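You operate a simulated robot arm through the tools that you are given. There is no shell and no other tool.

Carry out the task below with a simulated two-armed robot. There is one attempt and no reset: what you move stays moved.

JOB
Brush the crust off the brown box's plate, oil it and prove the box.
Fine: green brush, then the yellow dabber from the oil pad, both put back; one plunger stroke, after the oil; leave the other boxes. Set down upright: green stub brush, yellow felt dabber. A coat counts when it lies all over at full strength: go over it till it gets no stronger. What is to be rubbed or washed off counts as gone when no trace of it is left.

It is judged by the outcome, as a careful person would: the job done as asked, and still so three seconds after it is handed in. It fails if anything else is knocked over, pushed out of place, dropped, spilled or broken.

ROBOT AND FRAMES
Two 7-joint arms with two-finger grippers on one trunk that stands fixed in place. Base frame: the origin is at the foot of the trunk, x ahead of it, y to its left, z up; the work surface is at about z = 88. Units: cm, rad, N and s.
The left shoulder is at [7, 13.9, 135.5], the right one opposite. With the tool pointing down near the work surface each hand reaches from about 10 to 72 cm from the base axis, measured 20 degrees to its own side. Payload 3.43 kg a hand.
The tool frame of a hand sits at the grasp point between the pads (the TCP): z along the fingers, y along the line on which they close. The tips reach 3 cm beyond it. Largest opening 10.4 cm; the body of the gripper starts 5.7 cm behind the TCP.
Orientation is that of the tool frame in the base frame, as a unit quaternion [w, x, y, z]. With the fingers straight down and closing along the base's y, the tool's x points along the base's -x, its y along +y and its z along -z.

CONTROLS
- The arms move only by the tool step_arm. It takes "left_motion", "right_motion" or both (then of equal length, played together; a hand with none holds still); each is one flat list of numbers, 7 for each row, row after row: the shift along the tool's x, y, z in cm, then the turn, a rotation vector about the tool's x, y, z in rad, then the gripper command, from -1 (shut) to 1 (fully open), values between in proportion. In form: [x, y, z, rx, ry, rz, jaw, x, y, z, rx, ry, rz, jaw, ...]. A call has 1 to 20 rows; each row is the pose to reach, as a shift and turn from the pose commanded when the call began, along the tool's axes at that moment. A row lasts 0.2 s, in which the tool goes at most 5 cm and 0.15 rad; a call with a longer step from one row to the next is refused whole, and so is a gripper value outside its range. Where a pose cannot be reached the arm comes as near as it can. A force on the tool above 40 N (or 10 N above the force at the start of the call, whichever is more), or a blocked arm, ends the call early, and 0.2 s more pass. The fingers move at their own pace (about 4.5 cm/s each) and stop on an object; they squeeze with about 42 N. The grip force told is the motor's: it shows also when the fingers shut on nothing. Time passes only in rows, and 0.2 s behind the last, so rows that repeat a pose let the fingers close. It gives the time, the measured TCP pose, the force on the tool (base axes), the opening and the grip force at its end, in the units of the frame above (readings bear some noise), with the torque about the TCP (base axes, N m) and any sound that the robot's microphone picked up, and new pictures: "show" is both (left out), scene, wrist or none (wrist: the cameras of the hands that moved).
- Cameras (640 x 400 px; columns grow to the right, rows downward): "scene" is now at [12.34, -5.14, 157.56]; the picture's right is [-0.55, -0.84, 0.00], its down [-0.58, 0.38, -0.72] and it looks along [0.60, -0.39, -0.70] (base axes); focal length 313 px, centre (320, 200). "left" rides on the left gripper at [6.7, -1.8, -9] in its tool frame; the picture's right is [0.25, 0.97, 0.00], its down [-0.73, 0.19, -0.66] and it looks along [-0.64, 0.17, 0.75] (tool axes); focal length 218 px, centre (320, 200). "right" rides on the right gripper at [6.7, 1.8, -9] in its tool frame; the picture's right is [-0.25, 0.97, 0.00], its down [-0.73, -0.19, -0.66] and it looks along [-0.64, -0.17, 0.75] (tool axes); focal length 218 px, centre (320, 200). There is no depth. A picture from a camera that has moved, and an enlarged one, comes with that camera's place and axes in the base frame and with its lens. The place of the scene camera against the robot may be out by one fixed shift of up to 1.2 cm in any direction.
- move_column(by): slides the trunk up (or, below 0, down) by that many cm; the arms and the scene camera ride with it, the base frame stays. It gives what a move gives, with no picture.
- pan_tilt(pan, tilt): turns the head with the scene camera to pan (to the left, within 1.501 rad either way) and tilt (down, from -0.506 to 1.204), counted from straight ahead of the robot. It gives what a move gives, and a new picture of the scene camera.
- enlarge(camera, box): a new picture of the part [left, top, right, bottom] of that camera's present view, enlarged. It takes no simulated time.
- close_job(): hands the job in; it is judged then, once.

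Places have to be worked out from the pictures, the camera data and where the tool is seen. Open the grippers and draw the arms clear of the work before you hand the job in, unless the task says otherwise.

The tools are called after "Emit:" as a command line: name --argument value ..., lists and objects as JSON in quotes. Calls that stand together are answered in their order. step_arm: Moves the arms, as the interface text tells. Its arguments: {"type":"object","properties":{"left_motion":{"type":"array","items":{"type":"number"}},"right_motion":{"type":"array","items":{"type":"number"}},"show":{"type":"string","enum":["both","scene","wrist","none"]}},"required":[]} The other tools are called the same way: move_column (by) slides the trunk up or down; pan_tilt (pan, tilt) turns the head that bears the scene camera; enlarge (camera, box) takes an enlarged picture of a part of a camera's view; close_job () hands the job in.

At the start:

```text
t: 0.0
left_eef_pos: [44.09, -6.19, 129.68]
left_orientation: [-0.001, 0.0, 1.0, -0.001]
left_contact_force: [0.1, 0.6, 0.4]
left_moment: [-0.02, 0.02, 0.05]
left_finger_gap: 10.39
left_grasp_force: 0.1
right_eef_pos: [38.99, -48.69, 126.32]
right_orientation: [0.0, 0.001, 1.0, 0.0]
right_contact_force: [-0.7, -0.9, 0.3]
right_moment: [-0.03, 0.0, 0.0]
right_finger_gap: 10.39
right_grasp_force: 0.0
trunk travel left (down, up): [-85.0, 9.0]
head pan, tilt: [-0.581, 0.771]
```

scene: 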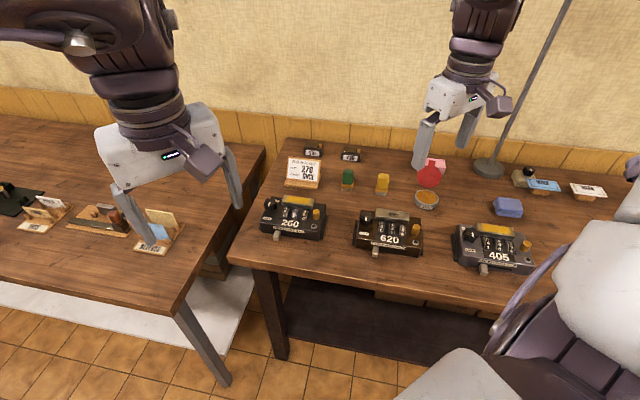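
right: 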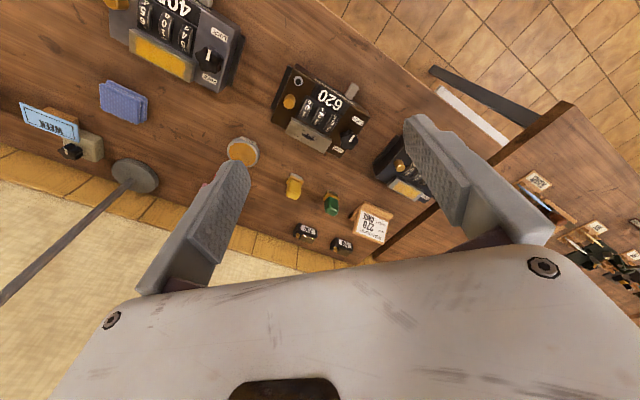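
left: 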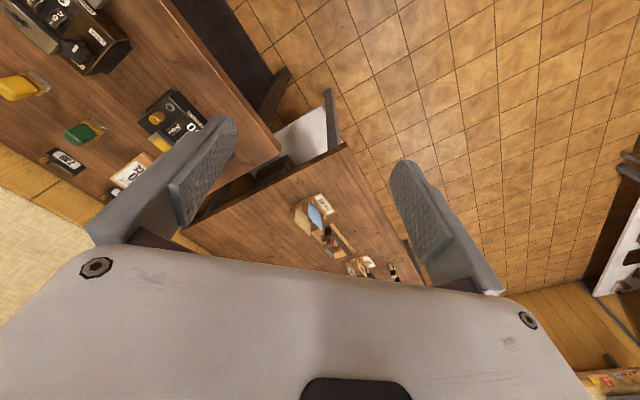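

The scene shows three numbered boxes (260, 620, 405) on the right table, with a green brush, a yellow dabber and an oil pad behind them. I'll enlarge the picture to see the details.

Emit:
enlarge --camera "scene" --box '[240, 130, 440, 255]'

Emit:
enlarge --camera "scene" --box '[440, 140, 640, 280]'

Emit:
enlarge --camera "right" --box '[220, 40, 420, 260]'

```text
3.20 times, centred on (340, 192) of scene
camera zoom: at [12.34, -5.14, 157.56], right [-0.55, -0.84, 0.0], down [-0.58, 0.38, -0.72], along [0.6, -0.39, -0.7], focal length 1001 px, centre (256, 224)
```

zoom: 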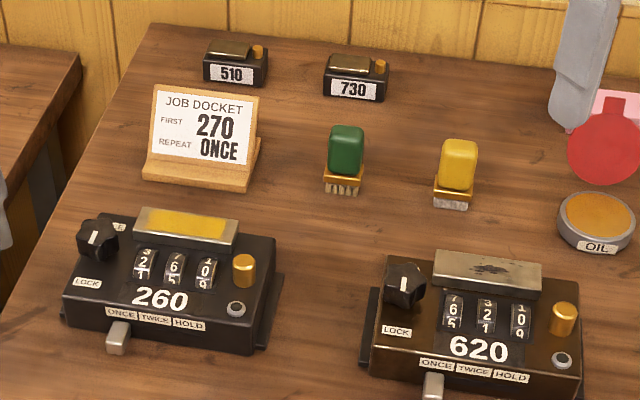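

```text
2.86 times, centred on (540, 210) of scene
camera zoom: at [12.34, -5.14, 157.56], right [-0.55, -0.84, 0.0], down [-0.58, 0.38, -0.72], along [0.6, -0.39, -0.7], focal length 894 px, centre (-309, 171)
```

zoom: 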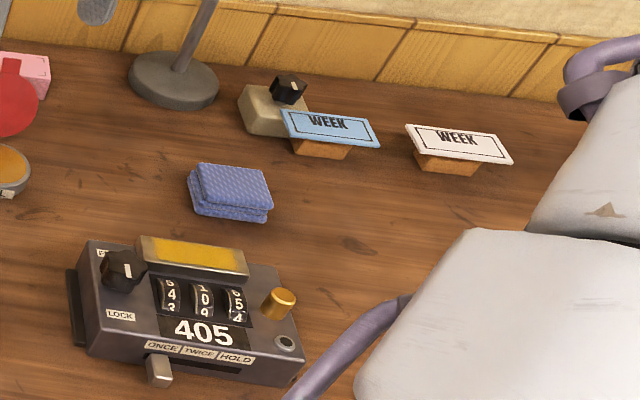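

```text
1.82 times, centred on (320, 150) of right
camera zoom: at [32.24, -46.82, 135.28], right [0.25, 0.97, 0.0], down [0.73, -0.19, 0.66], along [0.64, -0.17, -0.75], focal length 397 px, centre (320, 291)
```

zoom: 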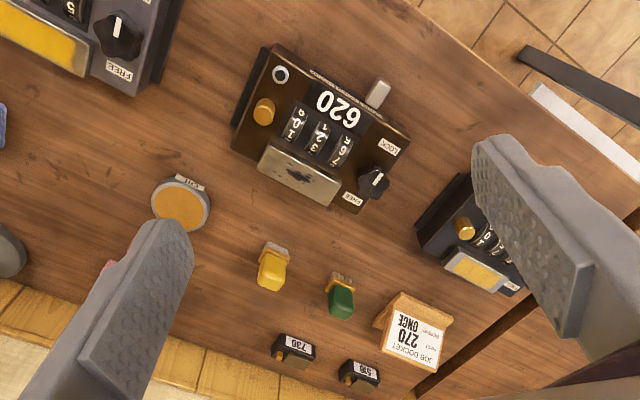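

The brown box is 620, and its plate is crusted. I'll zoom in closer on it and on the tools to read the knob, plunger and labels.

Emit:
enlarge --camera "scene" --box '[345, 200, 430, 260]'

Emit:
enlarge --camera "right" --box '[265, 55, 375, 165]'

Emit:
enlarge --camera "scene" --box '[330, 150, 450, 215]'

Emit:
enlarge --camera "right" --box '[220, 130, 350, 260]'

```text
6.67 times, centred on (388, 230) of scene
camera zoom: at [12.34, -5.14, 157.56], right [-0.55, -0.84, 0.0], down [-0.58, 0.38, -0.72], along [0.6, -0.39, -0.7], focal length 2086 px, centre (-130, 0)
```

zoom: 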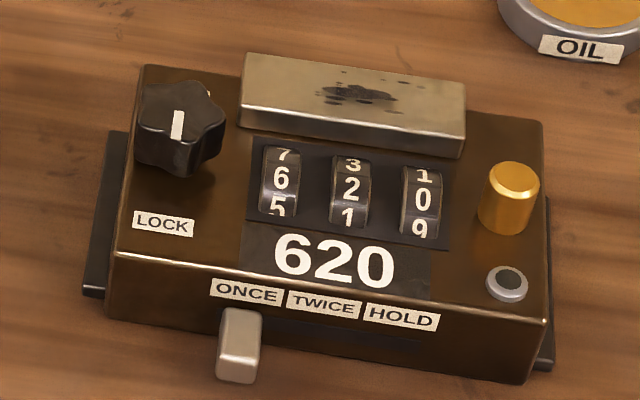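

```text
3.64 times, centred on (320, 110) of right
camera zoom: at [32.24, -46.82, 135.28], right [0.25, 0.97, 0.0], down [0.73, -0.19, 0.66], along [0.64, -0.17, -0.75], focal length 794 px, centre (320, 527)
```

zoom: 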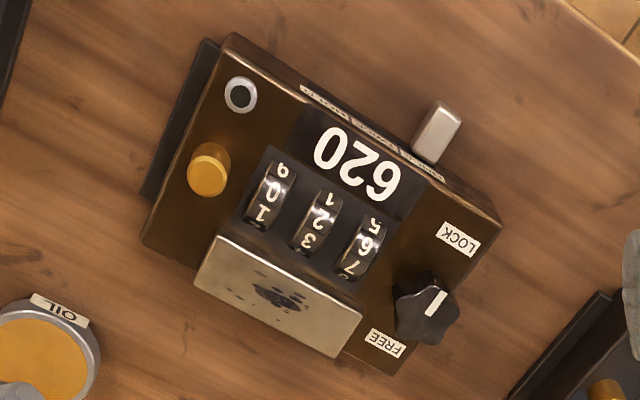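

```text
5.33 times, centred on (390, 182) of scene
camera zoom: at [12.34, -5.14, 157.56], right [-0.55, -0.84, 0.0], down [-0.58, 0.38, -0.72], along [0.6, -0.39, -0.7], focal length 1669 px, centre (-53, 293)
```

zoom: 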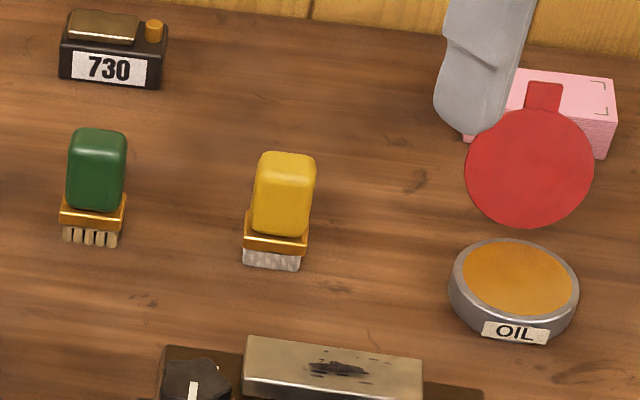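

```text
3.08 times, centred on (285, 195) of right
camera zoom: at [32.24, -46.82, 135.28], right [0.25, 0.97, 0.0], down [0.73, -0.19, 0.66], along [0.64, -0.17, -0.75], focal length 672 px, centre (428, 215)
```

zoom: 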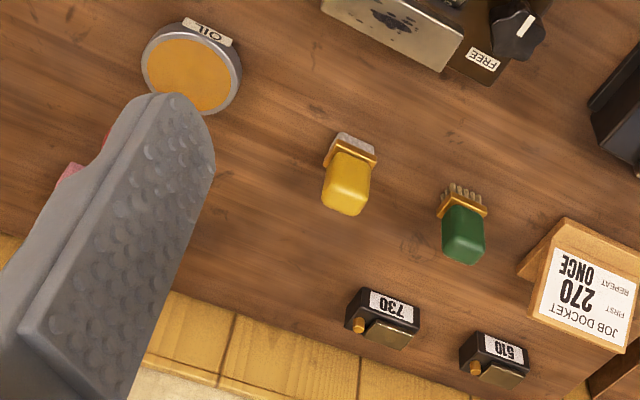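

The tools stand roughly 92 cm out, which is far, so I expect to lower the trunk and tilt the tool outward. First I'll raise the right hand and yaw it about -43°, so that it faces squarely across the table.

Emit:
step_arm --right_motion '[0, 0, -3, 0, 0, 0.15, 1, 0, 0, -6, 0, 0, 0.3, 1, 0, 0, -9, 0, 0, 0.45, 1, 0, 0, -12, 0, 0, 0.6, 1, 0, 0, -14, 0, 0, 0.75, 1, 0, 0, -14, 0, 0, 0.75, 1]' --show "both"

```text
t: 1.4
left_eef_pos: [44.04, -6.13, 129.7]
left_orientation: [-0.001, 0.0, 1.0, -0.001]
left_contact_force: [-0.3, -0.5, -0.3]
left_moment: [0.02, 0.02, 0.0]
left_finger_gap: 10.4
left_grasp_force: 0.0
right_eef_pos: [38.91, -48.46, 140.3]
right_orientation: [0.0, 0.367, 0.93, 0.0]
right_contact_force: [-0.5, -0.5, 0.2]
right_moment: [-0.02, 0.0, -0.01]
right_finger_gap: 10.39
right_grasp_force: 0.1
trunk travel left (down, up): [-85.0, 9.0]
head pan, tilt: [-0.581, 0.771]
camera scene: at [12.32, -5.18, 157.56], right [-0.55, -0.84, 0.0], down [-0.58, 0.38, -0.72], along [0.6, -0.39, -0.7], focal length 313 px, centre (320, 200)
camera right: at [35.25, -42.57, 149.31], right [0.85, 0.53, 0.0], down [0.4, -0.64, 0.66], along [0.35, -0.56, -0.75], focal length 218 px, centre (320, 200)
```

scene: 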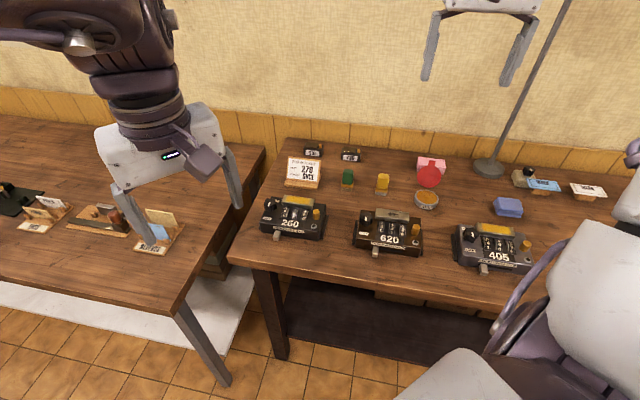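
right: 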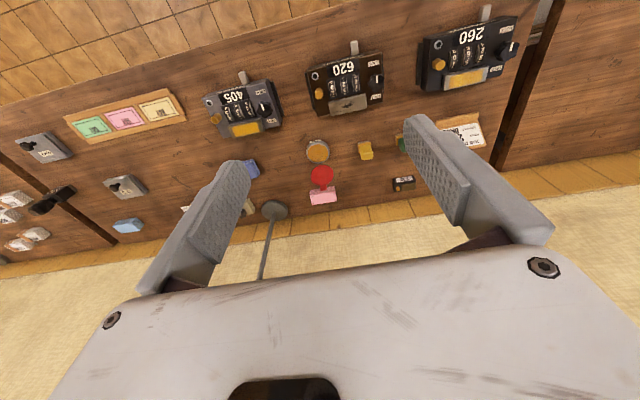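

The hand now faces outward at 140 cm height. I'll lower the trunk 25 cm so that the shoulder is nearer the wrist height needed at the table.

Emit:
move_column --by -25

```text
t: 4.0
left_eef_pos: [43.98, -6.07, 104.77]
left_orientation: [-0.001, 0.0, 1.0, -0.001]
left_contact_force: [0.5, 0.1, -0.3]
left_moment: [-0.01, -0.01, 0.02]
left_finger_gap: 10.39
left_grasp_force: 0.0
right_eef_pos: [38.99, -48.45, 115.46]
right_orientation: [0.0, 0.366, 0.93, 0.0]
right_contact_force: [0.1, -0.3, 0.0]
right_moment: [0.01, 0.01, -0.02]
right_finger_gap: 10.38
right_grasp_force: 0.2
trunk travel left (down, up): [-60.0, 34.0]
head pan, tilt: [-0.581, 0.771]
```

The hand is at 115 cm. Now I tilt the tool outward about 43° and move out toward the brush, staying well above the table, to test the reach.

Emit:
step_arm --right_motion '[-3, 2, 0, 0, -0.15, 0, 1, -6, 4, 0, 0, -0.3, 0, 1, -9, 6, 0, 0, -0.45, 0, 1, -12, 8, 0, 0, -0.6, 0, 1, -15, 10, 0, 0, -0.75, 0, 1, -18, 12, 0, 0, -0.75, 0, 1, -20, 14, 0, 0, -0.75, 0, 1, -20, 14, 0, 0, -0.75, 0, 1]' --show "both"

```text
t: 5.8
left_eef_pos: [43.89, -6.09, 104.7]
left_orientation: [-0.001, 0.001, 1.0, 0.0]
left_contact_force: [-0.1, 0.6, 0.9]
left_moment: [0.03, -0.02, 0.0]
left_finger_gap: 10.4
left_grasp_force: 0.1
right_eef_pos: [62.86, -51.96, 115.15]
right_orientation: [0.341, 0.342, 0.865, -0.135]
right_contact_force: [-0.2, 0.9, -0.7]
right_moment: [0.01, 0.01, 0.0]
right_finger_gap: 10.4
right_grasp_force: 0.1
trunk travel left (down, up): [-60.0, 34.0]
head pan, tilt: [-0.581, 0.771]
camera scene: at [12.23, -5.17, 132.57], right [-0.55, -0.84, 0.0], down [-0.58, 0.38, -0.72], along [0.6, -0.39, -0.7], focal length 313 px, centre (320, 200)
camera right: at [56.06, -43.14, 117.14], right [0.8, 0.58, 0.17], down [-0.07, -0.2, 0.98], along [0.6, -0.79, -0.12], focal length 218 px, centre (320, 200)
```

scene: 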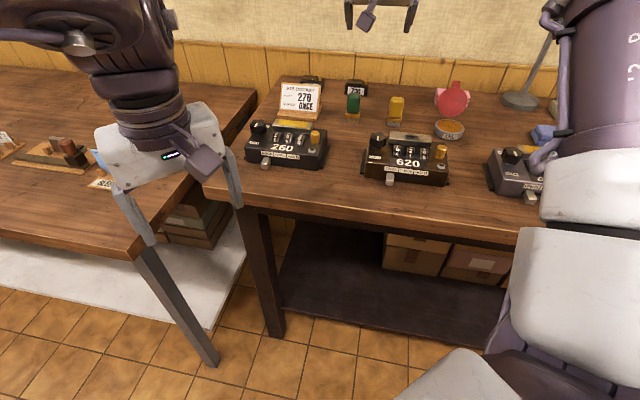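
right: 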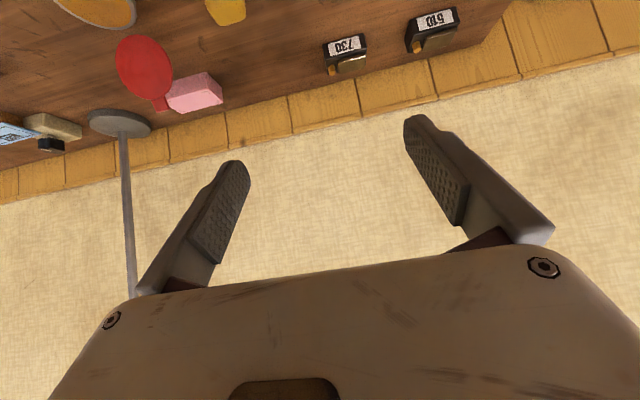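

The reach works, but with this roll the wrist camera looks horizontally. I'll roll the hand half a turn about its own axis so that the camera rides on top and looks down at the grip.

Emit:
step_arm --right_motion '[0, 0, 0, 0, 0, -0.15, 1, 0, 0, 0, 0, 0, -0.3, 1, 0, 0, 0, 0, 0, -0.45, 1, 0, 0, 0, 0, 0, -0.6, 1, 0, 0, 0, 0, 0, -0.75, 1, 0, 0, 0, 0, 0, -0.9, 1, 0, 0, 0, 0, 0, -1.05, 1, 0, 0, 0, 0, 0, -1.2, 1, 0, 0, 0, 0, 0, -1.35, 1, 0, 0, 0, 0, 0, -1.5, 1, 0, 0, 0, 0, 0, -1.65, 1, 0, 0, 0, 0, 0, -1.8, 1, 0, 0, 0, 0, 0, -1.95, 1, 0, 0, 0, 0, 0, -2.1, 1, 0, 0, 0, 0, 0, -2.25, 1, 0, 0, 0, 0, 0, -2.4, 1, 0, 0, 0, 0, 0, -2.55, 1, 0, 0, 0, 0, 0, -2.7, 1, 0, 0, 0, 0, 0, -2.85, 1, 0, 0, 0, 0, 0, -3.0, 1]' --show "both"

```text
t: 10.0
left_eef_pos: [44.03, -6.13, 104.79]
left_orientation: [0.0, 0.0, 1.0, 0.0]
left_contact_force: [0.0, 0.1, -0.3]
left_moment: [-0.01, 0.01, 0.0]
left_finger_gap: 10.39
left_grasp_force: 0.1
right_eef_pos: [63.04, -51.69, 115.28]
right_orientation: [0.11, 0.84, -0.4, 0.349]
right_contact_force: [0.5, 0.1, 0.0]
right_moment: [-0.01, 0.0, -0.01]
right_finger_gap: 10.38
right_grasp_force: 0.1
trunk travel left (down, up): [-60.0, 34.0]
head pan, tilt: [-0.581, 0.771]
camera scene: at [12.34, -5.13, 132.56], right [-0.55, -0.84, 0.0], down [-0.58, 0.38, -0.72], along [0.6, -0.39, -0.7], focal length 313 px, centre (320, 200)
camera right: at [60.26, -52.76, 126.18], right [-0.84, -0.48, -0.26], down [-0.5, 0.86, 0.01], along [0.22, 0.14, -0.96], focal length 218 px, centre (320, 200)
```

scene: 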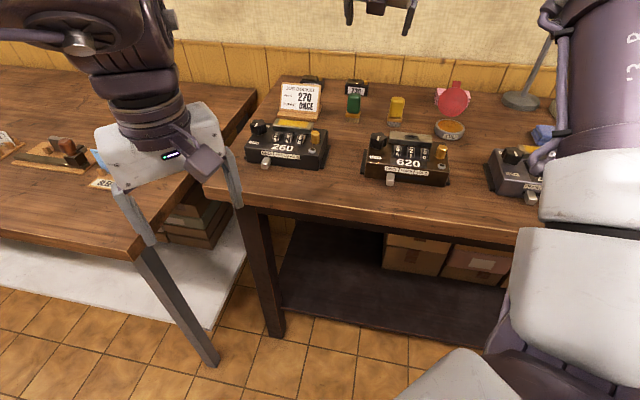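
right: 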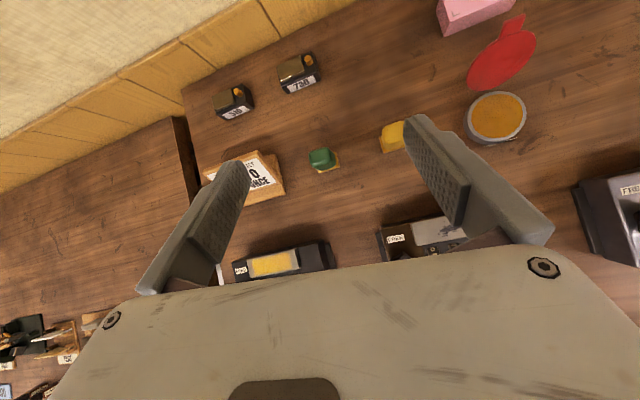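

The roll works and the wrist camera now looks down over the tools. I finish the last bit of roll and look again.

Emit:
step_arm --right_motion '[0, 0, 0, 0, 0, -0.1416, 1, 0, 0, 0, 0, 0, -0.1416, 1]' --show "wrist"

Emit:
enlarge --camera "right" --box '[180, 60, 540, 285]'

```text
t: 10.6
left_eef_pos: [44.03, -6.17, 104.7]
left_orientation: [0.0, 0.0, 1.0, -0.001]
left_contact_force: [-1.2, 0.3, 0.1]
left_moment: [0.02, -0.03, -0.01]
left_finger_gap: 10.41
left_grasp_force: 0.1
right_eef_pos: [63.08, -51.79, 115.32]
right_orientation: [0.134, 0.866, -0.34, 0.341]
right_contact_force: [0.4, 0.1, -0.4]
right_moment: [-0.01, 0.01, -0.01]
right_finger_gap: 10.41
right_grasp_force: 0.1
trunk travel left (down, up): [-60.0, 34.0]
head pan, tilt: [-0.581, 0.771]
camera right: at [61.08, -52.25, 126.43], right [-0.79, -0.58, -0.17], down [-0.59, 0.81, -0.02], along [0.15, 0.09, -0.99], focal length 218 px, centre (320, 200)
```

right: 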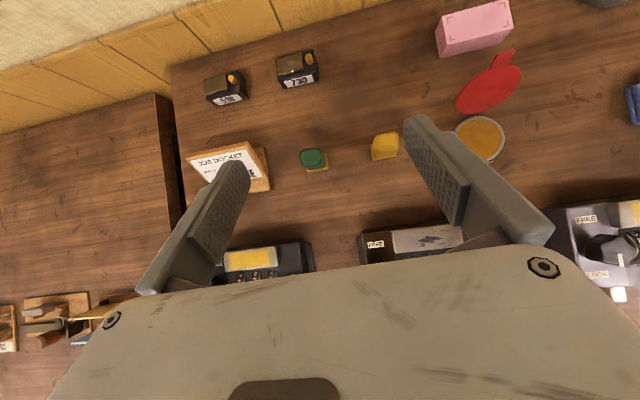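

```text
1.78 times, centred on (360, 172) of right
camera zoom: at [61.08, -52.25, 126.43], right [-0.79, -0.58, -0.17], down [-0.59, 0.81, -0.02], along [0.15, 0.09, -0.99], focal length 388 px, centre (249, 249)
```

zoom: 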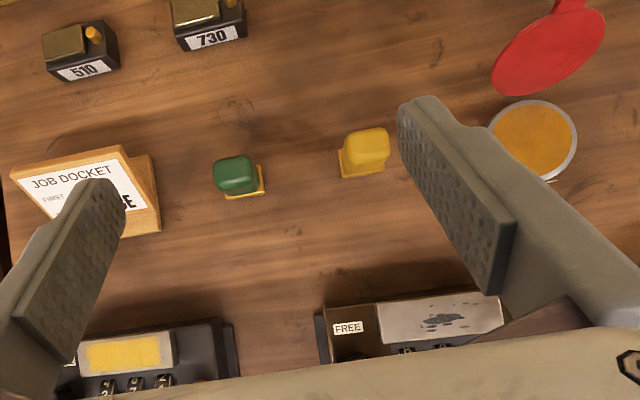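

The tools' axes line up with my hand's yaw (about 47° lateral). The green brush stands near (70.5, -53.9). I'll go to a pre-grasp point about 10 cm back along the tool axis, with the opening reduced to clear the docket.

Emit:
step_arm --right_motion '[-2.08, -0.69, 2.25, 0, 0, 0, 0.35, -4.16, -1.39, 4.5, 0, 0, 0, 0.35, -6.23, -2.08, 6.76, 0, 0, 0, 0.35, -8.31, -2.78, 9.0, 0, 0, 0, 0.35, -10.39, -3.47, 11.26, 0, 0, 0, 0.35, -10.39, -3.47, 11.26, 0, 0, 0, 0.35]' --show "both"

Emit:
enlarge --camera "right" --box '[180, 60, 540, 285]'

Emit:
enlarge --camera "scene" --box '[240, 50, 480, 200]'

```text
t: 12.0
left_eef_pos: [43.94, -6.16, 104.8]
left_orientation: [0.0, 0.0, 1.0, 0.0]
left_contact_force: [0.5, -0.8, -0.4]
left_moment: [0.03, -0.01, 0.04]
left_finger_gap: 10.42
left_grasp_force: 0.0
right_eef_pos: [65.76, -49.23, 99.98]
right_orientation: [0.134, 0.866, -0.341, 0.342]
right_contact_force: [-0.2, -1.5, 0.2]
right_moment: [0.03, -0.02, 0.05]
right_finger_gap: 7.03
right_grasp_force: 0.0
trunk travel left (down, up): [-60.0, 34.0]
head pan, tilt: [-0.581, 0.771]
camera scene: at [12.27, -5.11, 132.57], right [-0.55, -0.84, 0.0], down [-0.58, 0.38, -0.72], along [0.6, -0.39, -0.7], focal length 313 px, centre (320, 200)
camera right: at [63.54, -49.73, 111.08], right [-0.8, -0.58, -0.17], down [-0.59, 0.81, -0.02], along [0.15, 0.09, -0.98], focal length 218 px, centre (320, 200)
```

scene: 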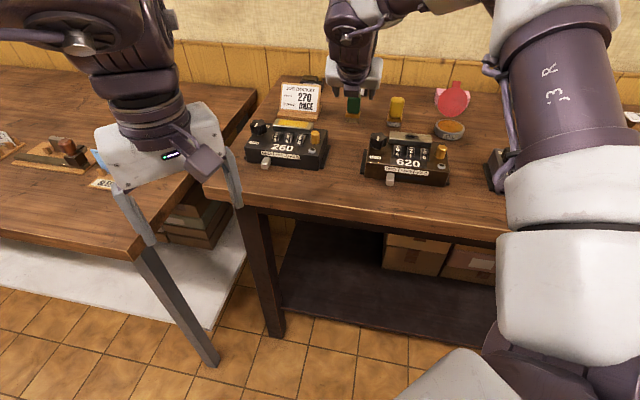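
right: 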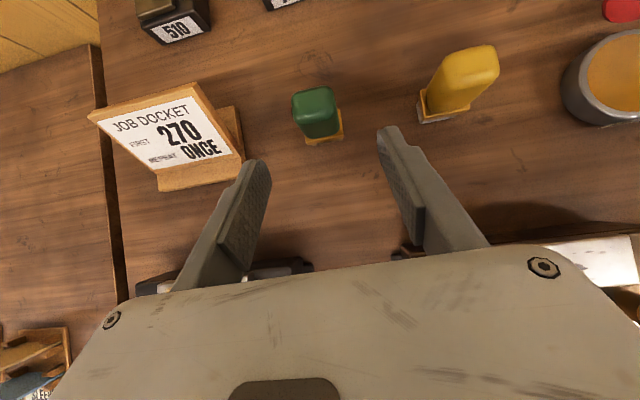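

```text
1.78 times, centred on (360, 172) of right
camera zoom: at [63.54, -49.73, 111.08], right [-0.8, -0.58, -0.17], down [-0.59, 0.81, -0.02], along [0.15, 0.09, -0.98], focal length 388 px, centre (249, 249)
```

zoom: 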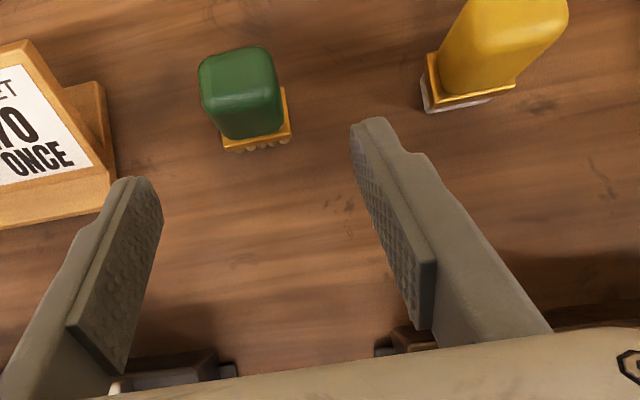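

```text
2.67 times, centred on (360, 125) of scene
camera zoom: at [12.27, -5.11, 132.57], right [-0.55, -0.84, 0.0], down [-0.58, 0.38, -0.72], along [0.6, -0.39, -0.7], focal length 834 px, centre (213, 400)
```

zoom: 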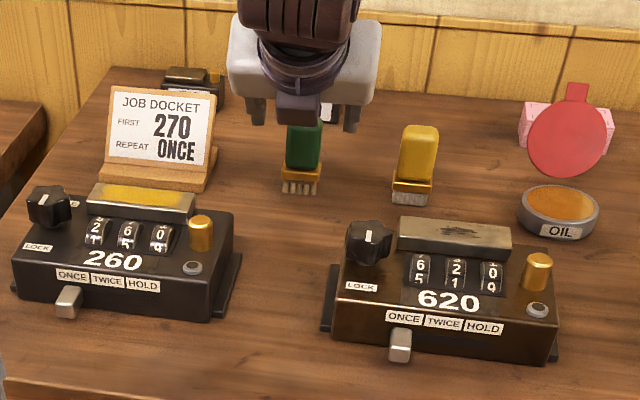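

The collar and body centre come out near (70.8, -53.75), so advancing about 9.9 cm along the tool axis should straddle the brush body. I advance with the jaws open and check.

Emit:
step_arm --right_motion '[0, -0.05, 3.3, 0, 0, 0, 0.35, 0, -0.1, 6.6, 0, 0, 0, 0.35, 0, -0.12, 9.0, 0, 0, 0, 0.35, 0, -0.12, 9.9, 0, 0, 0, 0.35, 0, -0.12, 9.9, 0, 0, 0, 0.35]' --show "both"

Emit:
enlarge --camera "right" --box '[180, 60, 540, 285]'

Emit:
enlarge --camera "scene" --box '[240, 50, 480, 200]'

```text
t: 13.2
left_eef_pos: [44.04, -6.13, 104.67]
left_orientation: [0.0, 0.0, 1.0, -0.001]
left_contact_force: [0.3, -0.3, 0.8]
left_moment: [0.02, 0.03, 0.0]
left_finger_gap: 10.39
left_grasp_force: 0.0
right_eef_pos: [70.92, -53.92, 92.81]
right_orientation: [0.134, 0.866, -0.341, 0.342]
right_contact_force: [0.0, -0.2, -0.4]
right_moment: [0.0, 0.0, -0.01]
right_finger_gap: 7.04
right_grasp_force: 0.0
trunk travel left (down, up): [-60.0, 34.0]
head pan, tilt: [-0.581, 0.771]
camera scene: at [12.31, -5.12, 132.56], right [-0.55, -0.84, 0.0], down [-0.58, 0.38, -0.72], along [0.6, -0.39, -0.7], focal length 313 px, centre (320, 200)
camera right: at [68.86, -54.45, 103.94], right [-0.8, -0.58, -0.17], down [-0.59, 0.81, -0.02], along [0.15, 0.09, -0.98], focal length 218 px, centre (320, 200)
```

scene: 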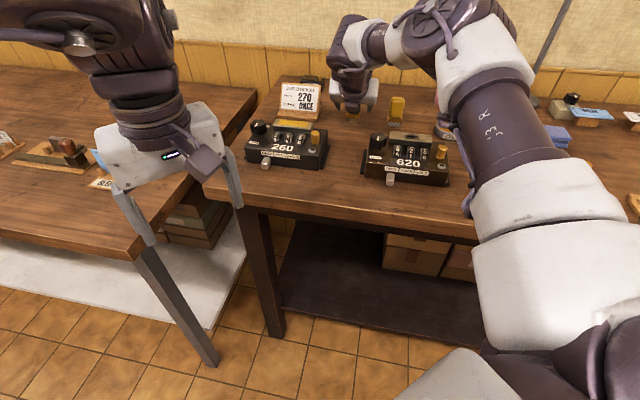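
right: 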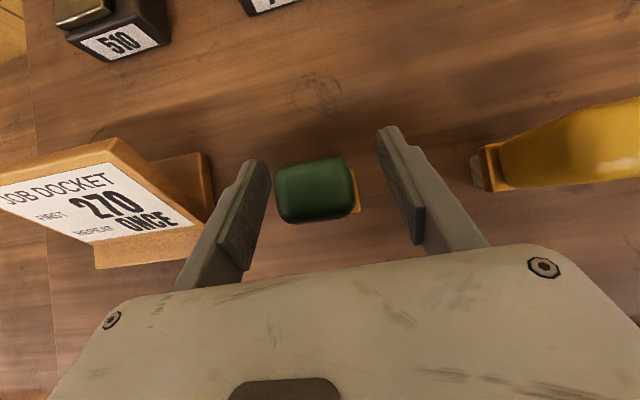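

```text
1.78 times, centred on (360, 172) of right
camera zoom: at [68.86, -54.45, 103.94], right [-0.8, -0.58, -0.17], down [-0.59, 0.81, -0.02], along [0.15, 0.09, -0.98], focal length 388 px, centre (249, 249)
```

zoom: 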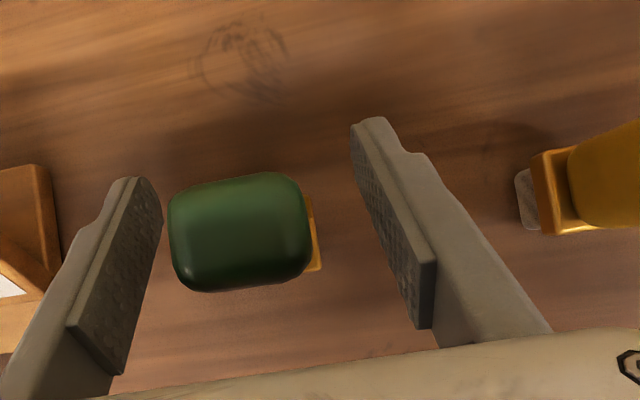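

```text
2.67 times, centred on (360, 125) of scene
camera zoom: at [12.31, -5.12, 132.56], right [-0.55, -0.84, 0.0], down [-0.58, 0.38, -0.72], along [0.6, -0.39, -0.7], focal length 834 px, centre (213, 400)
```

zoom: 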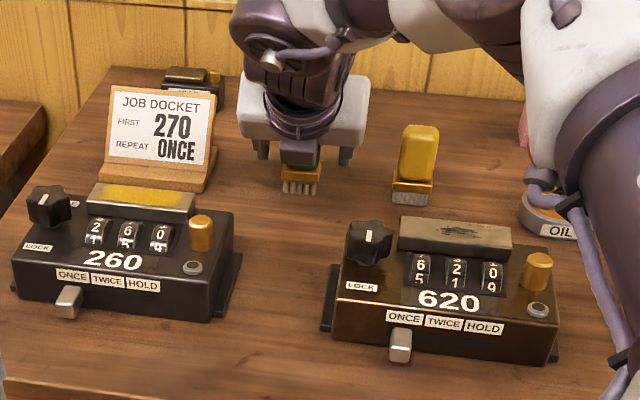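

The brush body sits between the pads, off-centre by only about 0.15 cm. I nudge sideways by that much and close.

Emit:
step_arm --right_motion '[0, 0.15, 0, 0, 0, 0, 0.35, 0, 0.15, 0, 0, 0, 0, -1, 0, 0.15, 0, 0, 0, 0, -1, 0, 0.15, 0, 0, 0, 0, -1, 0, 0.15, 0, 0, 0, 0, -1, 0, 0.15, 0, 0, 0, 0, -1]' --show "wrist"

Emit:
enlarge --camera "scene" --box '[300, 80, 420, 155]'

```text
t: 14.6
left_eef_pos: [44.03, -6.15, 104.59]
left_orientation: [-0.001, 0.0, 1.0, -0.001]
left_contact_force: [-0.4, -0.5, 0.2]
left_moment: [0.02, 0.01, 0.04]
left_finger_gap: 10.4
left_grasp_force: 0.0
right_eef_pos: [70.68, -54.07, 92.84]
right_orientation: [0.134, 0.866, -0.341, 0.341]
right_contact_force: [0.6, 0.2, 0.6]
right_moment: [-0.04, -0.02, -0.03]
right_finger_gap: 3.7
right_grasp_force: 42.6
trunk travel left (down, up): [-60.0, 34.0]
head pan, tilt: [-0.581, 0.771]
camera right: at [68.71, -54.53, 103.87], right [-0.8, -0.58, -0.17], down [-0.59, 0.81, -0.02], along [0.15, 0.09, -0.98], focal length 218 px, centre (320, 200)
```

right: 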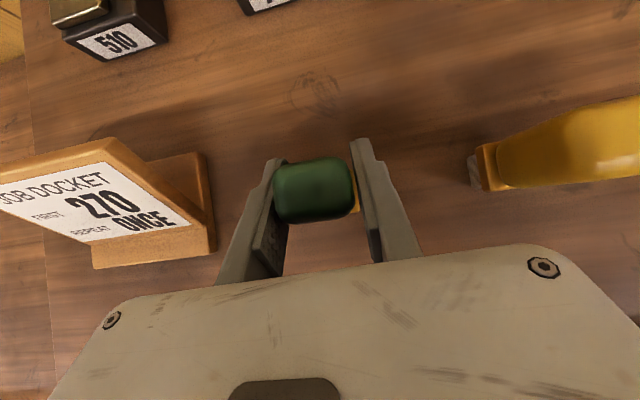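

```text
5.33 times, centred on (360, 118) of scene
camera zoom: at [12.35, -5.14, 132.56], right [-0.55, -0.84, 0.0], down [-0.58, 0.38, -0.72], along [0.6, -0.39, -0.7], focal length 1669 px, centre (107, 640)
```

zoom: 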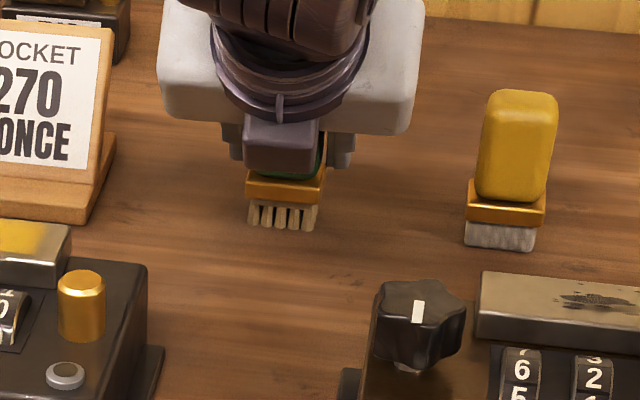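

The brush is gripped (gap 3.7, grip 42 N). I lift it 12 cm straight up and carry it over the brown box's plate, which I place at about (50.6, -54.1) with its top near z 94.6.

Emit:
step_arm --right_motion '[2.73, 0, -2.92, 0, 0, 0, -1, 5.45, 0, -5.85, 0, 0, 0, -1, 8.18, 0, -8.77, 0, 0, 0, -1, 6.05, 2.74, -10.76, 0, 0, 0, -1, 3.91, 5.47, -12.75, 0, 0, 0, -1, 1.78, 8.21, -14.73, 0, 0, 0, -1, -0.36, 10.94, -16.72, 0, 0, 0, -1, -2.49, 13.68, -18.71, 0, 0, 0, -1, -2.49, 13.68, -18.71, 0, 0, 0, -1]' --show "both"

Emit:
enlarge --camera "right" --box '[180, 60, 540, 285]'

Emit:
enlarge --camera "scene" --box '[340, 80, 480, 200]'

```text
t: 16.6
left_eef_pos: [44.11, -6.17, 104.63]
left_orientation: [-0.002, 0.0, 1.0, -0.001]
left_contact_force: [-0.2, 0.6, -0.8]
left_moment: [0.01, 0.01, -0.02]
left_finger_gap: 10.41
left_grasp_force: 0.1
right_eef_pos: [50.68, -53.77, 104.9]
right_orientation: [0.135, 0.866, -0.341, 0.34]
right_contact_force: [0.1, -0.3, -0.2]
right_moment: [-0.04, -0.03, 0.0]
right_finger_gap: 3.69
right_grasp_force: 42.0
trunk travel left (down, up): [-60.0, 34.0]
head pan, tilt: [-0.581, 0.771]
camera scene: at [12.49, -5.12, 132.54], right [-0.55, -0.84, 0.0], down [-0.58, 0.38, -0.72], along [0.6, -0.39, -0.7], focal length 313 px, centre (320, 200)
camera right: at [48.63, -54.24, 115.85], right [-0.8, -0.58, -0.17], down [-0.59, 0.81, -0.01], along [0.15, 0.09, -0.99], focal length 218 px, centre (320, 200)
```

scene: 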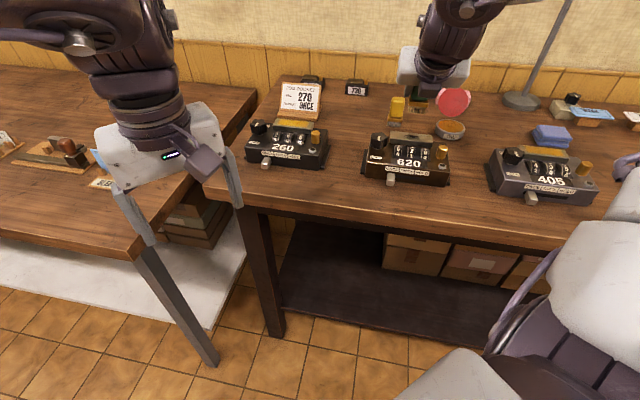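
right: 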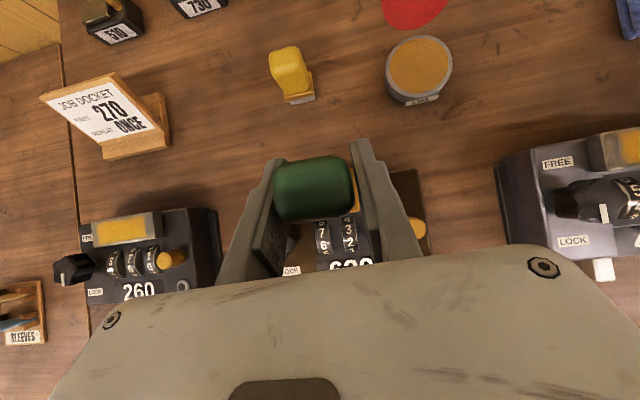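

```text
1.78 times, centred on (360, 172) of right
camera zoom: at [48.63, -54.24, 115.85], right [-0.8, -0.58, -0.17], down [-0.59, 0.81, -0.01], along [0.15, 0.09, -0.99], focal length 388 px, centre (249, 249)
```

zoom: 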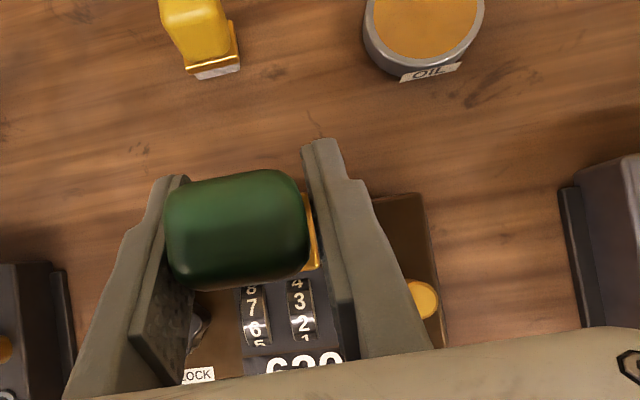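

```text
3.33 times, centred on (410, 140) of scene
camera zoom: at [12.49, -5.12, 132.54], right [-0.55, -0.84, 0.0], down [-0.58, 0.38, -0.72], along [0.6, -0.39, -0.7], focal length 1043 px, centre (20, 400)
```

zoom: 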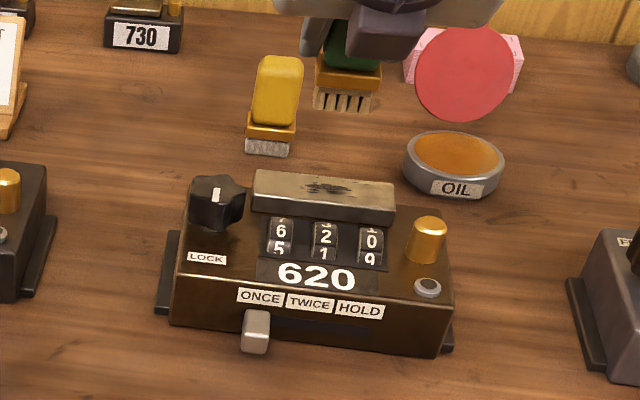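

The brush blocks the wrist camera's view of the plate. I draw the hand back 9 cm toward the robot so that the plate shows beyond the brush and I can locate it precisely.

Emit:
step_arm --right_motion '[-2.2, 0, -2.04, 0, 0, 0, -1, -4.39, 0, -4.09, 0, 0, 0, -1, -6.58, 0, -6.13, 0, 0, 0, -1, -6.58, 0, -6.13, 0, 0, 0, -1]' --show "wrist"

Emit:
enlarge --camera "right" --box '[180, 40, 460, 215]'

```text
t: 17.6
left_eef_pos: [44.0, -6.21, 104.69]
left_orientation: [-0.001, -0.001, 1.0, 0.0]
left_contact_force: [1.1, -0.7, -0.3]
left_moment: [0.03, 0.01, -0.01]
left_finger_gap: 10.39
left_grasp_force: 0.0
right_eef_pos: [43.96, -47.87, 104.71]
right_orientation: [0.134, 0.866, -0.341, 0.34]
right_contact_force: [0.8, 0.3, -1.1]
right_moment: [0.0, -0.01, 0.03]
right_finger_gap: 3.68
right_grasp_force: 41.9
trunk travel left (down, up): [-60.0, 34.0]
head pan, tilt: [-0.581, 0.771]
camera right: at [41.86, -48.36, 115.94], right [-0.8, -0.58, -0.17], down [-0.59, 0.81, -0.02], along [0.15, 0.09, -0.98], focal length 218 px, centre (320, 200)
```

right: 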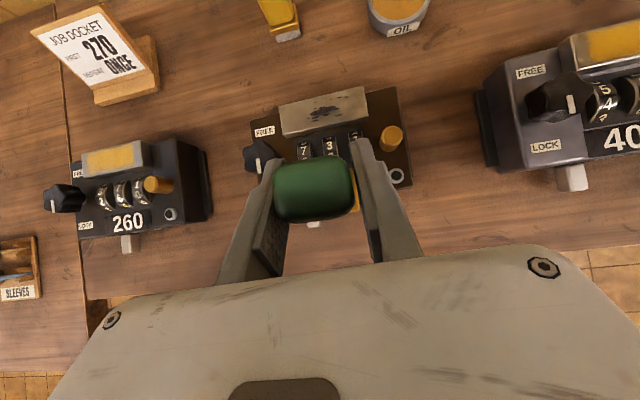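

```text
2.29 times, centred on (320, 128) of right
camera zoom: at [41.86, -48.36, 115.94], right [-0.8, -0.58, -0.17], down [-0.59, 0.81, -0.02], along [0.15, 0.09, -0.98], focal length 499 px, centre (320, 366)
```

zoom: 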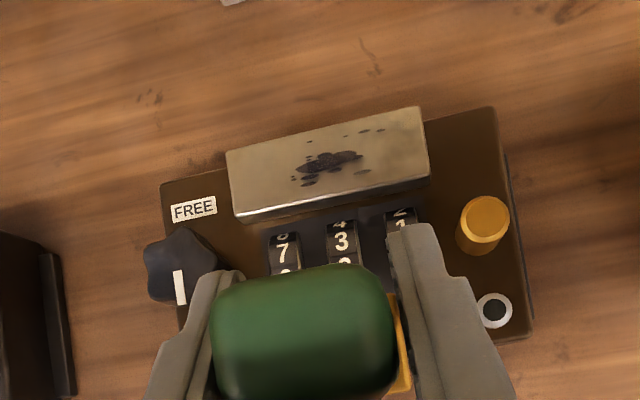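

From this view the plate's top face comes out about 8.7 × 3.0 cm, centred near (50.2, -53.7), at z≈94.3, with its long axis near 44.5°. I bring the brush over its centre, about 1.5 cm above the surface.

Emit:
step_arm --right_motion '[1.6, 0.01, 2.8, 0, 0, 0, -1, 3.2, 0.02, 5.6, 0, 0, 0, -1, 3.57, 0.03, 8.94, 0, 0, 0, -1, 3.57, 0.03, 8.94, 0, 0, 0, -1]' --show "both"

Emit:
enlarge --camera "scene" --box '[340, 80, 480, 200]'

Emit:
enlarge --camera "right" --box '[180, 100, 460, 275]'

```text
t: 18.6
left_eef_pos: [44.11, -5.95, 104.69]
left_orientation: [-0.001, -0.001, 1.0, -0.001]
left_contact_force: [0.7, 0.2, 0.1]
left_moment: [0.0, 0.02, 0.01]
left_finger_gap: 10.41
left_grasp_force: 0.1
right_eef_pos: [50.21, -53.9, 100.45]
right_orientation: [0.134, 0.866, -0.341, 0.341]
right_contact_force: [-0.2, -0.2, -0.3]
right_moment: [0.02, 0.01, -0.01]
right_finger_gap: 3.68
right_grasp_force: 42.4
trunk travel left (down, up): [-60.0, 34.0]
head pan, tilt: [-0.581, 0.771]
camera scene: at [12.29, -5.11, 132.57], right [-0.55, -0.84, 0.0], down [-0.58, 0.38, -0.72], along [0.6, -0.39, -0.7], focal length 313 px, centre (320, 200)
camera right: at [48.2, -54.26, 111.53], right [-0.8, -0.58, -0.17], down [-0.59, 0.81, -0.02], along [0.15, 0.09, -0.98], focal length 218 px, centre (320, 200)
```

scene: 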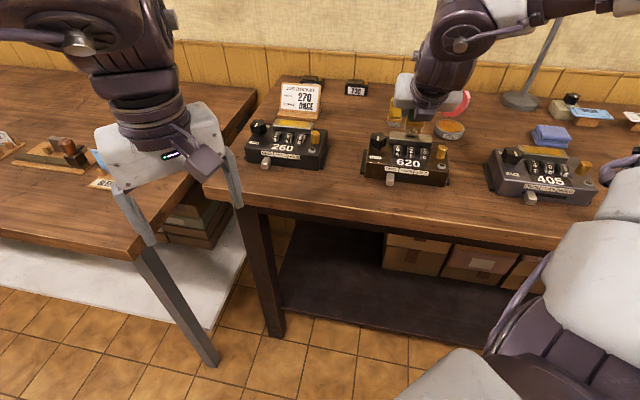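
right: 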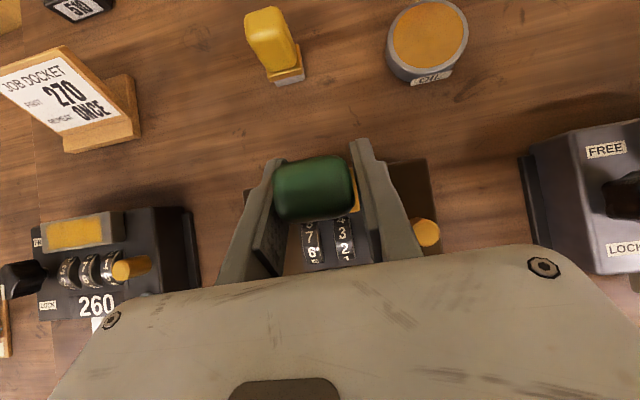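

```text
3.33 times, centred on (410, 140) of scene
camera zoom: at [12.29, -5.11, 132.57], right [-0.55, -0.84, 0.0], down [-0.58, 0.38, -0.72], along [0.6, -0.39, -0.7], focal length 1043 px, centre (20, 400)
```

zoom: 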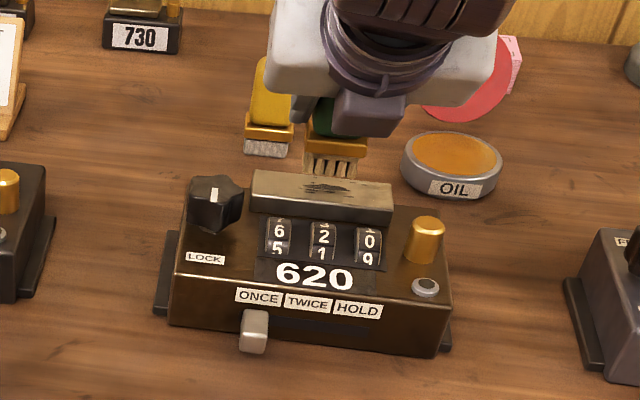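

```text
2.29 times, centred on (320, 188) of right
camera zoom: at [48.2, -54.26, 111.53], right [-0.8, -0.58, -0.17], down [-0.59, 0.81, -0.02], along [0.15, 0.09, -0.98], focal length 499 px, centre (320, 229)
```

zoom: 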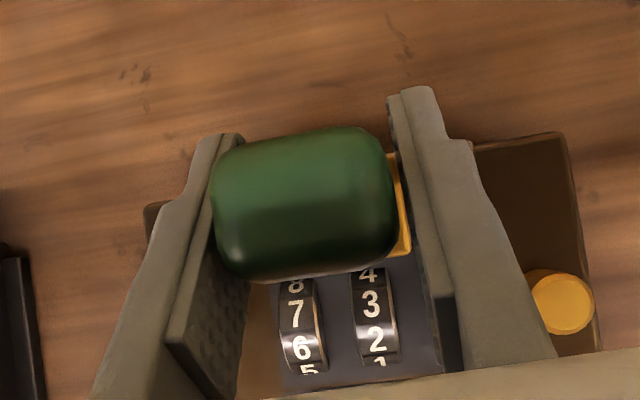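

The brush hangs about 1.3 cm above the crust, centred. I lower it gently in small steps toward contact.

Emit:
step_arm --right_motion '[-0.34, 0, 0.37, 0, 0, 0, -1, -0.68, 0, 0.73, 0, 0, 0, -1, -0.82, 0, 0.88, 0, 0, 0, -1, -0.82, 0, 0.88, 0, 0, 0, -1]' --show "none"

Emit:
enlarge --camera "scene" --box '[375, 105, 445, 165]'

```text
t: 19.6
left_eef_pos: [43.95, -6.12, 104.76]
left_orientation: [-0.001, 0.001, 1.0, 0.0]
left_contact_force: [0.1, 0.3, 1.2]
left_moment: [0.03, 0.0, 0.03]
left_finger_gap: 10.4
left_grasp_force: 0.0
right_eef_pos: [50.22, -53.96, 99.34]
right_orientation: [0.134, 0.866, -0.341, 0.341]
right_contact_force: [0.1, -0.2, -1.8]
right_moment: [0.02, 0.02, 0.0]
right_finger_gap: 3.72
right_grasp_force: 42.0
trunk travel left (down, up): [-60.0, 34.0]
head pan, tilt: [-0.581, 0.771]
```

```text
6.67 times, centred on (410, 135) of scene
camera zoom: at [12.35, -5.15, 132.56], right [-0.55, -0.84, 0.0], down [-0.58, 0.38, -0.72], along [0.6, -0.39, -0.7], focal length 2086 px, centre (-280, 633)
```

zoom: 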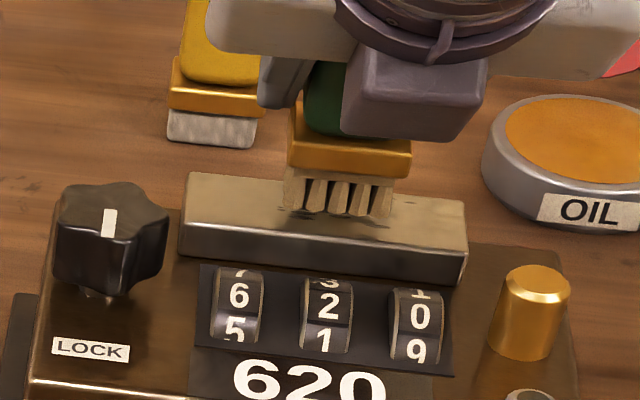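

The bristles are almost on the plate. I ease down another 0.25 cm and watch the force.

Emit:
step_arm --right_motion '[-0.085, 0, 0.09, 0, 0, 0, -1, -0.17, 0, 0.183, 0, 0, 0, -1, -0.17, 0, 0.183, 0, 0, 0, -1]' --show "none"

Emit:
enlarge --camera "scene" --box '[375, 105, 445, 165]'

```text
t: 20.4
left_eef_pos: [44.06, -6.07, 104.78]
left_orientation: [0.0, 0.0, 1.0, -0.002]
left_contact_force: [-0.2, -0.2, -0.2]
left_moment: [0.02, 0.01, 0.02]
left_finger_gap: 10.41
left_grasp_force: 0.0
right_eef_pos: [50.28, -53.86, 99.14]
right_orientation: [0.134, 0.866, -0.341, 0.34]
right_contact_force: [0.5, 0.3, -1.5]
right_moment: [0.01, -0.01, 0.01]
right_finger_gap: 3.71
right_grasp_force: 42.1
trunk travel left (down, up): [-60.0, 34.0]
head pan, tilt: [-0.581, 0.771]
```

```text
6.67 times, centred on (410, 135) of scene
camera zoom: at [12.34, -5.15, 132.56], right [-0.55, -0.84, 0.0], down [-0.58, 0.38, -0.72], along [0.6, -0.39, -0.7], focal length 2086 px, centre (-280, 633)
```

zoom: 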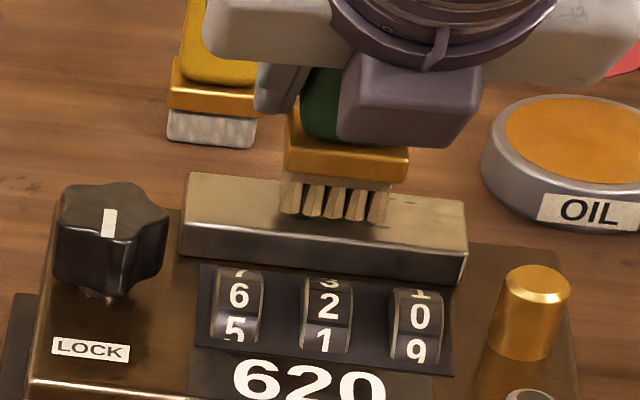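

Still only about 1.5 N. I lower a bit more to make firm contact.

Emit:
step_arm --right_motion '[-0.085, 0, 0.09, 0, 0, 0, -1, -0.17, 0, 0.183, 0, 0, 0, -1, -0.17, 0, 0.183, 0, 0, 0, -1]' --show "none"

Emit:
enlarge --camera "scene" --box '[375, 105, 445, 165]'

```text
t: 21.2
left_eef_pos: [44.06, -6.09, 104.69]
left_orientation: [-0.001, 0.0, 1.0, 0.0]
left_contact_force: [-0.5, -0.5, 0.9]
left_moment: [0.01, -0.02, -0.01]
left_finger_gap: 10.4
left_grasp_force: 0.1
right_eef_pos: [50.31, -53.87, 99.01]
right_orientation: [0.134, 0.866, -0.342, 0.339]
right_contact_force: [-0.4, 0.0, -1.7]
right_moment: [-0.01, 0.03, 0.0]
right_finger_gap: 3.69
right_grasp_force: 41.7
trunk travel left (down, up): [-60.0, 34.0]
head pan, tilt: [-0.581, 0.771]
```

```text
6.67 times, centred on (410, 135) of scene
camera zoom: at [12.35, -5.15, 132.56], right [-0.55, -0.84, 0.0], down [-0.58, 0.38, -0.72], along [0.6, -0.39, -0.7], focal length 2086 px, centre (-280, 633)
```

zoom: 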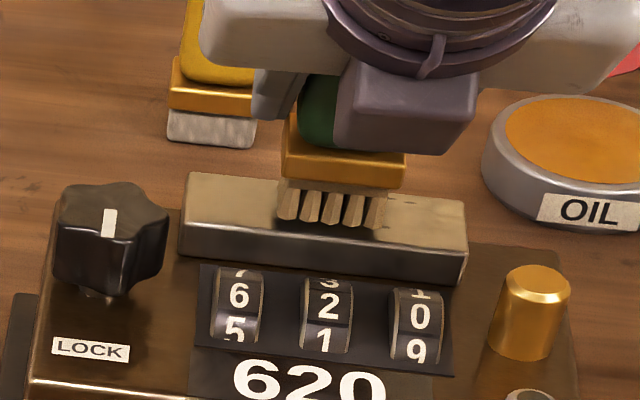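

There is no clear upward force yet at z 99.0. I lower another 0.2 cm.

Emit:
step_arm --right_motion '[-0.07, 0, 0.073, 0, 0, 0, -1, -0.136, 0, 0.146, 0, 0, 0, -1, -0.136, 0, 0.146, 0, 0, 0, -1]' --show "none"

Emit:
enlarge --camera "scene" --box '[375, 105, 445, 165]'

```text
t: 22.0
left_eef_pos: [44.04, -6.18, 104.76]
left_orientation: [0.0, 0.001, 1.0, -0.001]
left_contact_force: [-0.6, -0.7, 0.3]
left_moment: [0.01, 0.0, 0.02]
left_finger_gap: 10.42
left_grasp_force: 0.0
right_eef_pos: [50.21, -53.75, 98.75]
right_orientation: [0.134, 0.866, -0.341, 0.34]
right_contact_force: [0.3, -0.4, -0.8]
right_moment: [-0.01, -0.01, -0.01]
right_finger_gap: 3.73
right_grasp_force: 41.9
trunk travel left (down, up): [-60.0, 34.0]
head pan, tilt: [-0.581, 0.771]
```

```text
6.67 times, centred on (410, 135) of scene
camera zoom: at [12.34, -5.15, 132.56], right [-0.55, -0.84, 0.0], down [-0.58, 0.38, -0.72], along [0.6, -0.39, -0.7], focal length 2086 px, centre (-280, 633)
```

zoom: 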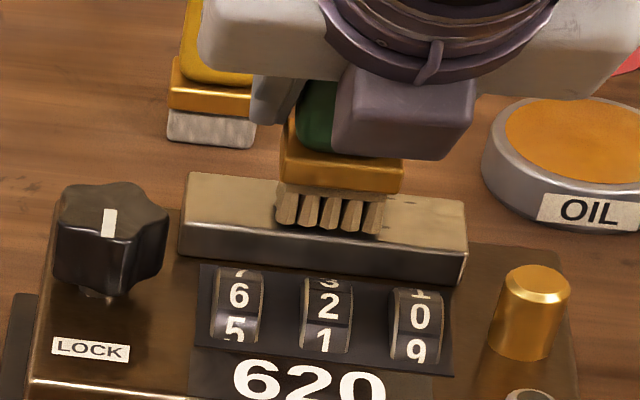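

Still in free air by the readings. I ease down another 0.2 cm.

Emit:
step_arm --right_motion '[-0.07, 0, 0.073, 0, 0, 0, -1, -0.136, 0, 0.146, 0, 0, 0, -1, -0.136, 0, 0.146, 0, 0, 0, -1]' --show "none"

Emit:
enlarge --camera "scene" --box '[375, 105, 445, 165]'

```text
t: 22.8
left_eef_pos: [43.98, -6.17, 104.65]
left_orientation: [-0.002, 0.0, 1.0, -0.001]
left_contact_force: [-0.1, 0.0, -1.0]
left_moment: [0.02, -0.02, 0.05]
left_finger_gap: 10.41
left_grasp_force: 0.1
right_eef_pos: [50.26, -53.79, 98.52]
right_orientation: [0.134, 0.866, -0.341, 0.34]
right_contact_force: [0.0, -0.4, -0.4]
right_moment: [0.02, 0.01, -0.01]
right_finger_gap: 3.69
right_grasp_force: 42.0
trunk travel left (down, up): [-60.0, 34.0]
head pan, tilt: [-0.581, 0.771]
```

```text
6.67 times, centred on (410, 135) of scene
camera zoom: at [12.35, -5.15, 132.56], right [-0.55, -0.84, 0.0], down [-0.58, 0.38, -0.72], along [0.6, -0.39, -0.7], focal length 2086 px, centre (-280, 633)
```

zoom: 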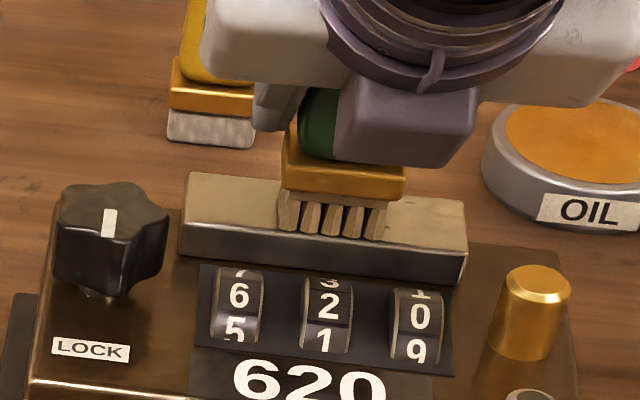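

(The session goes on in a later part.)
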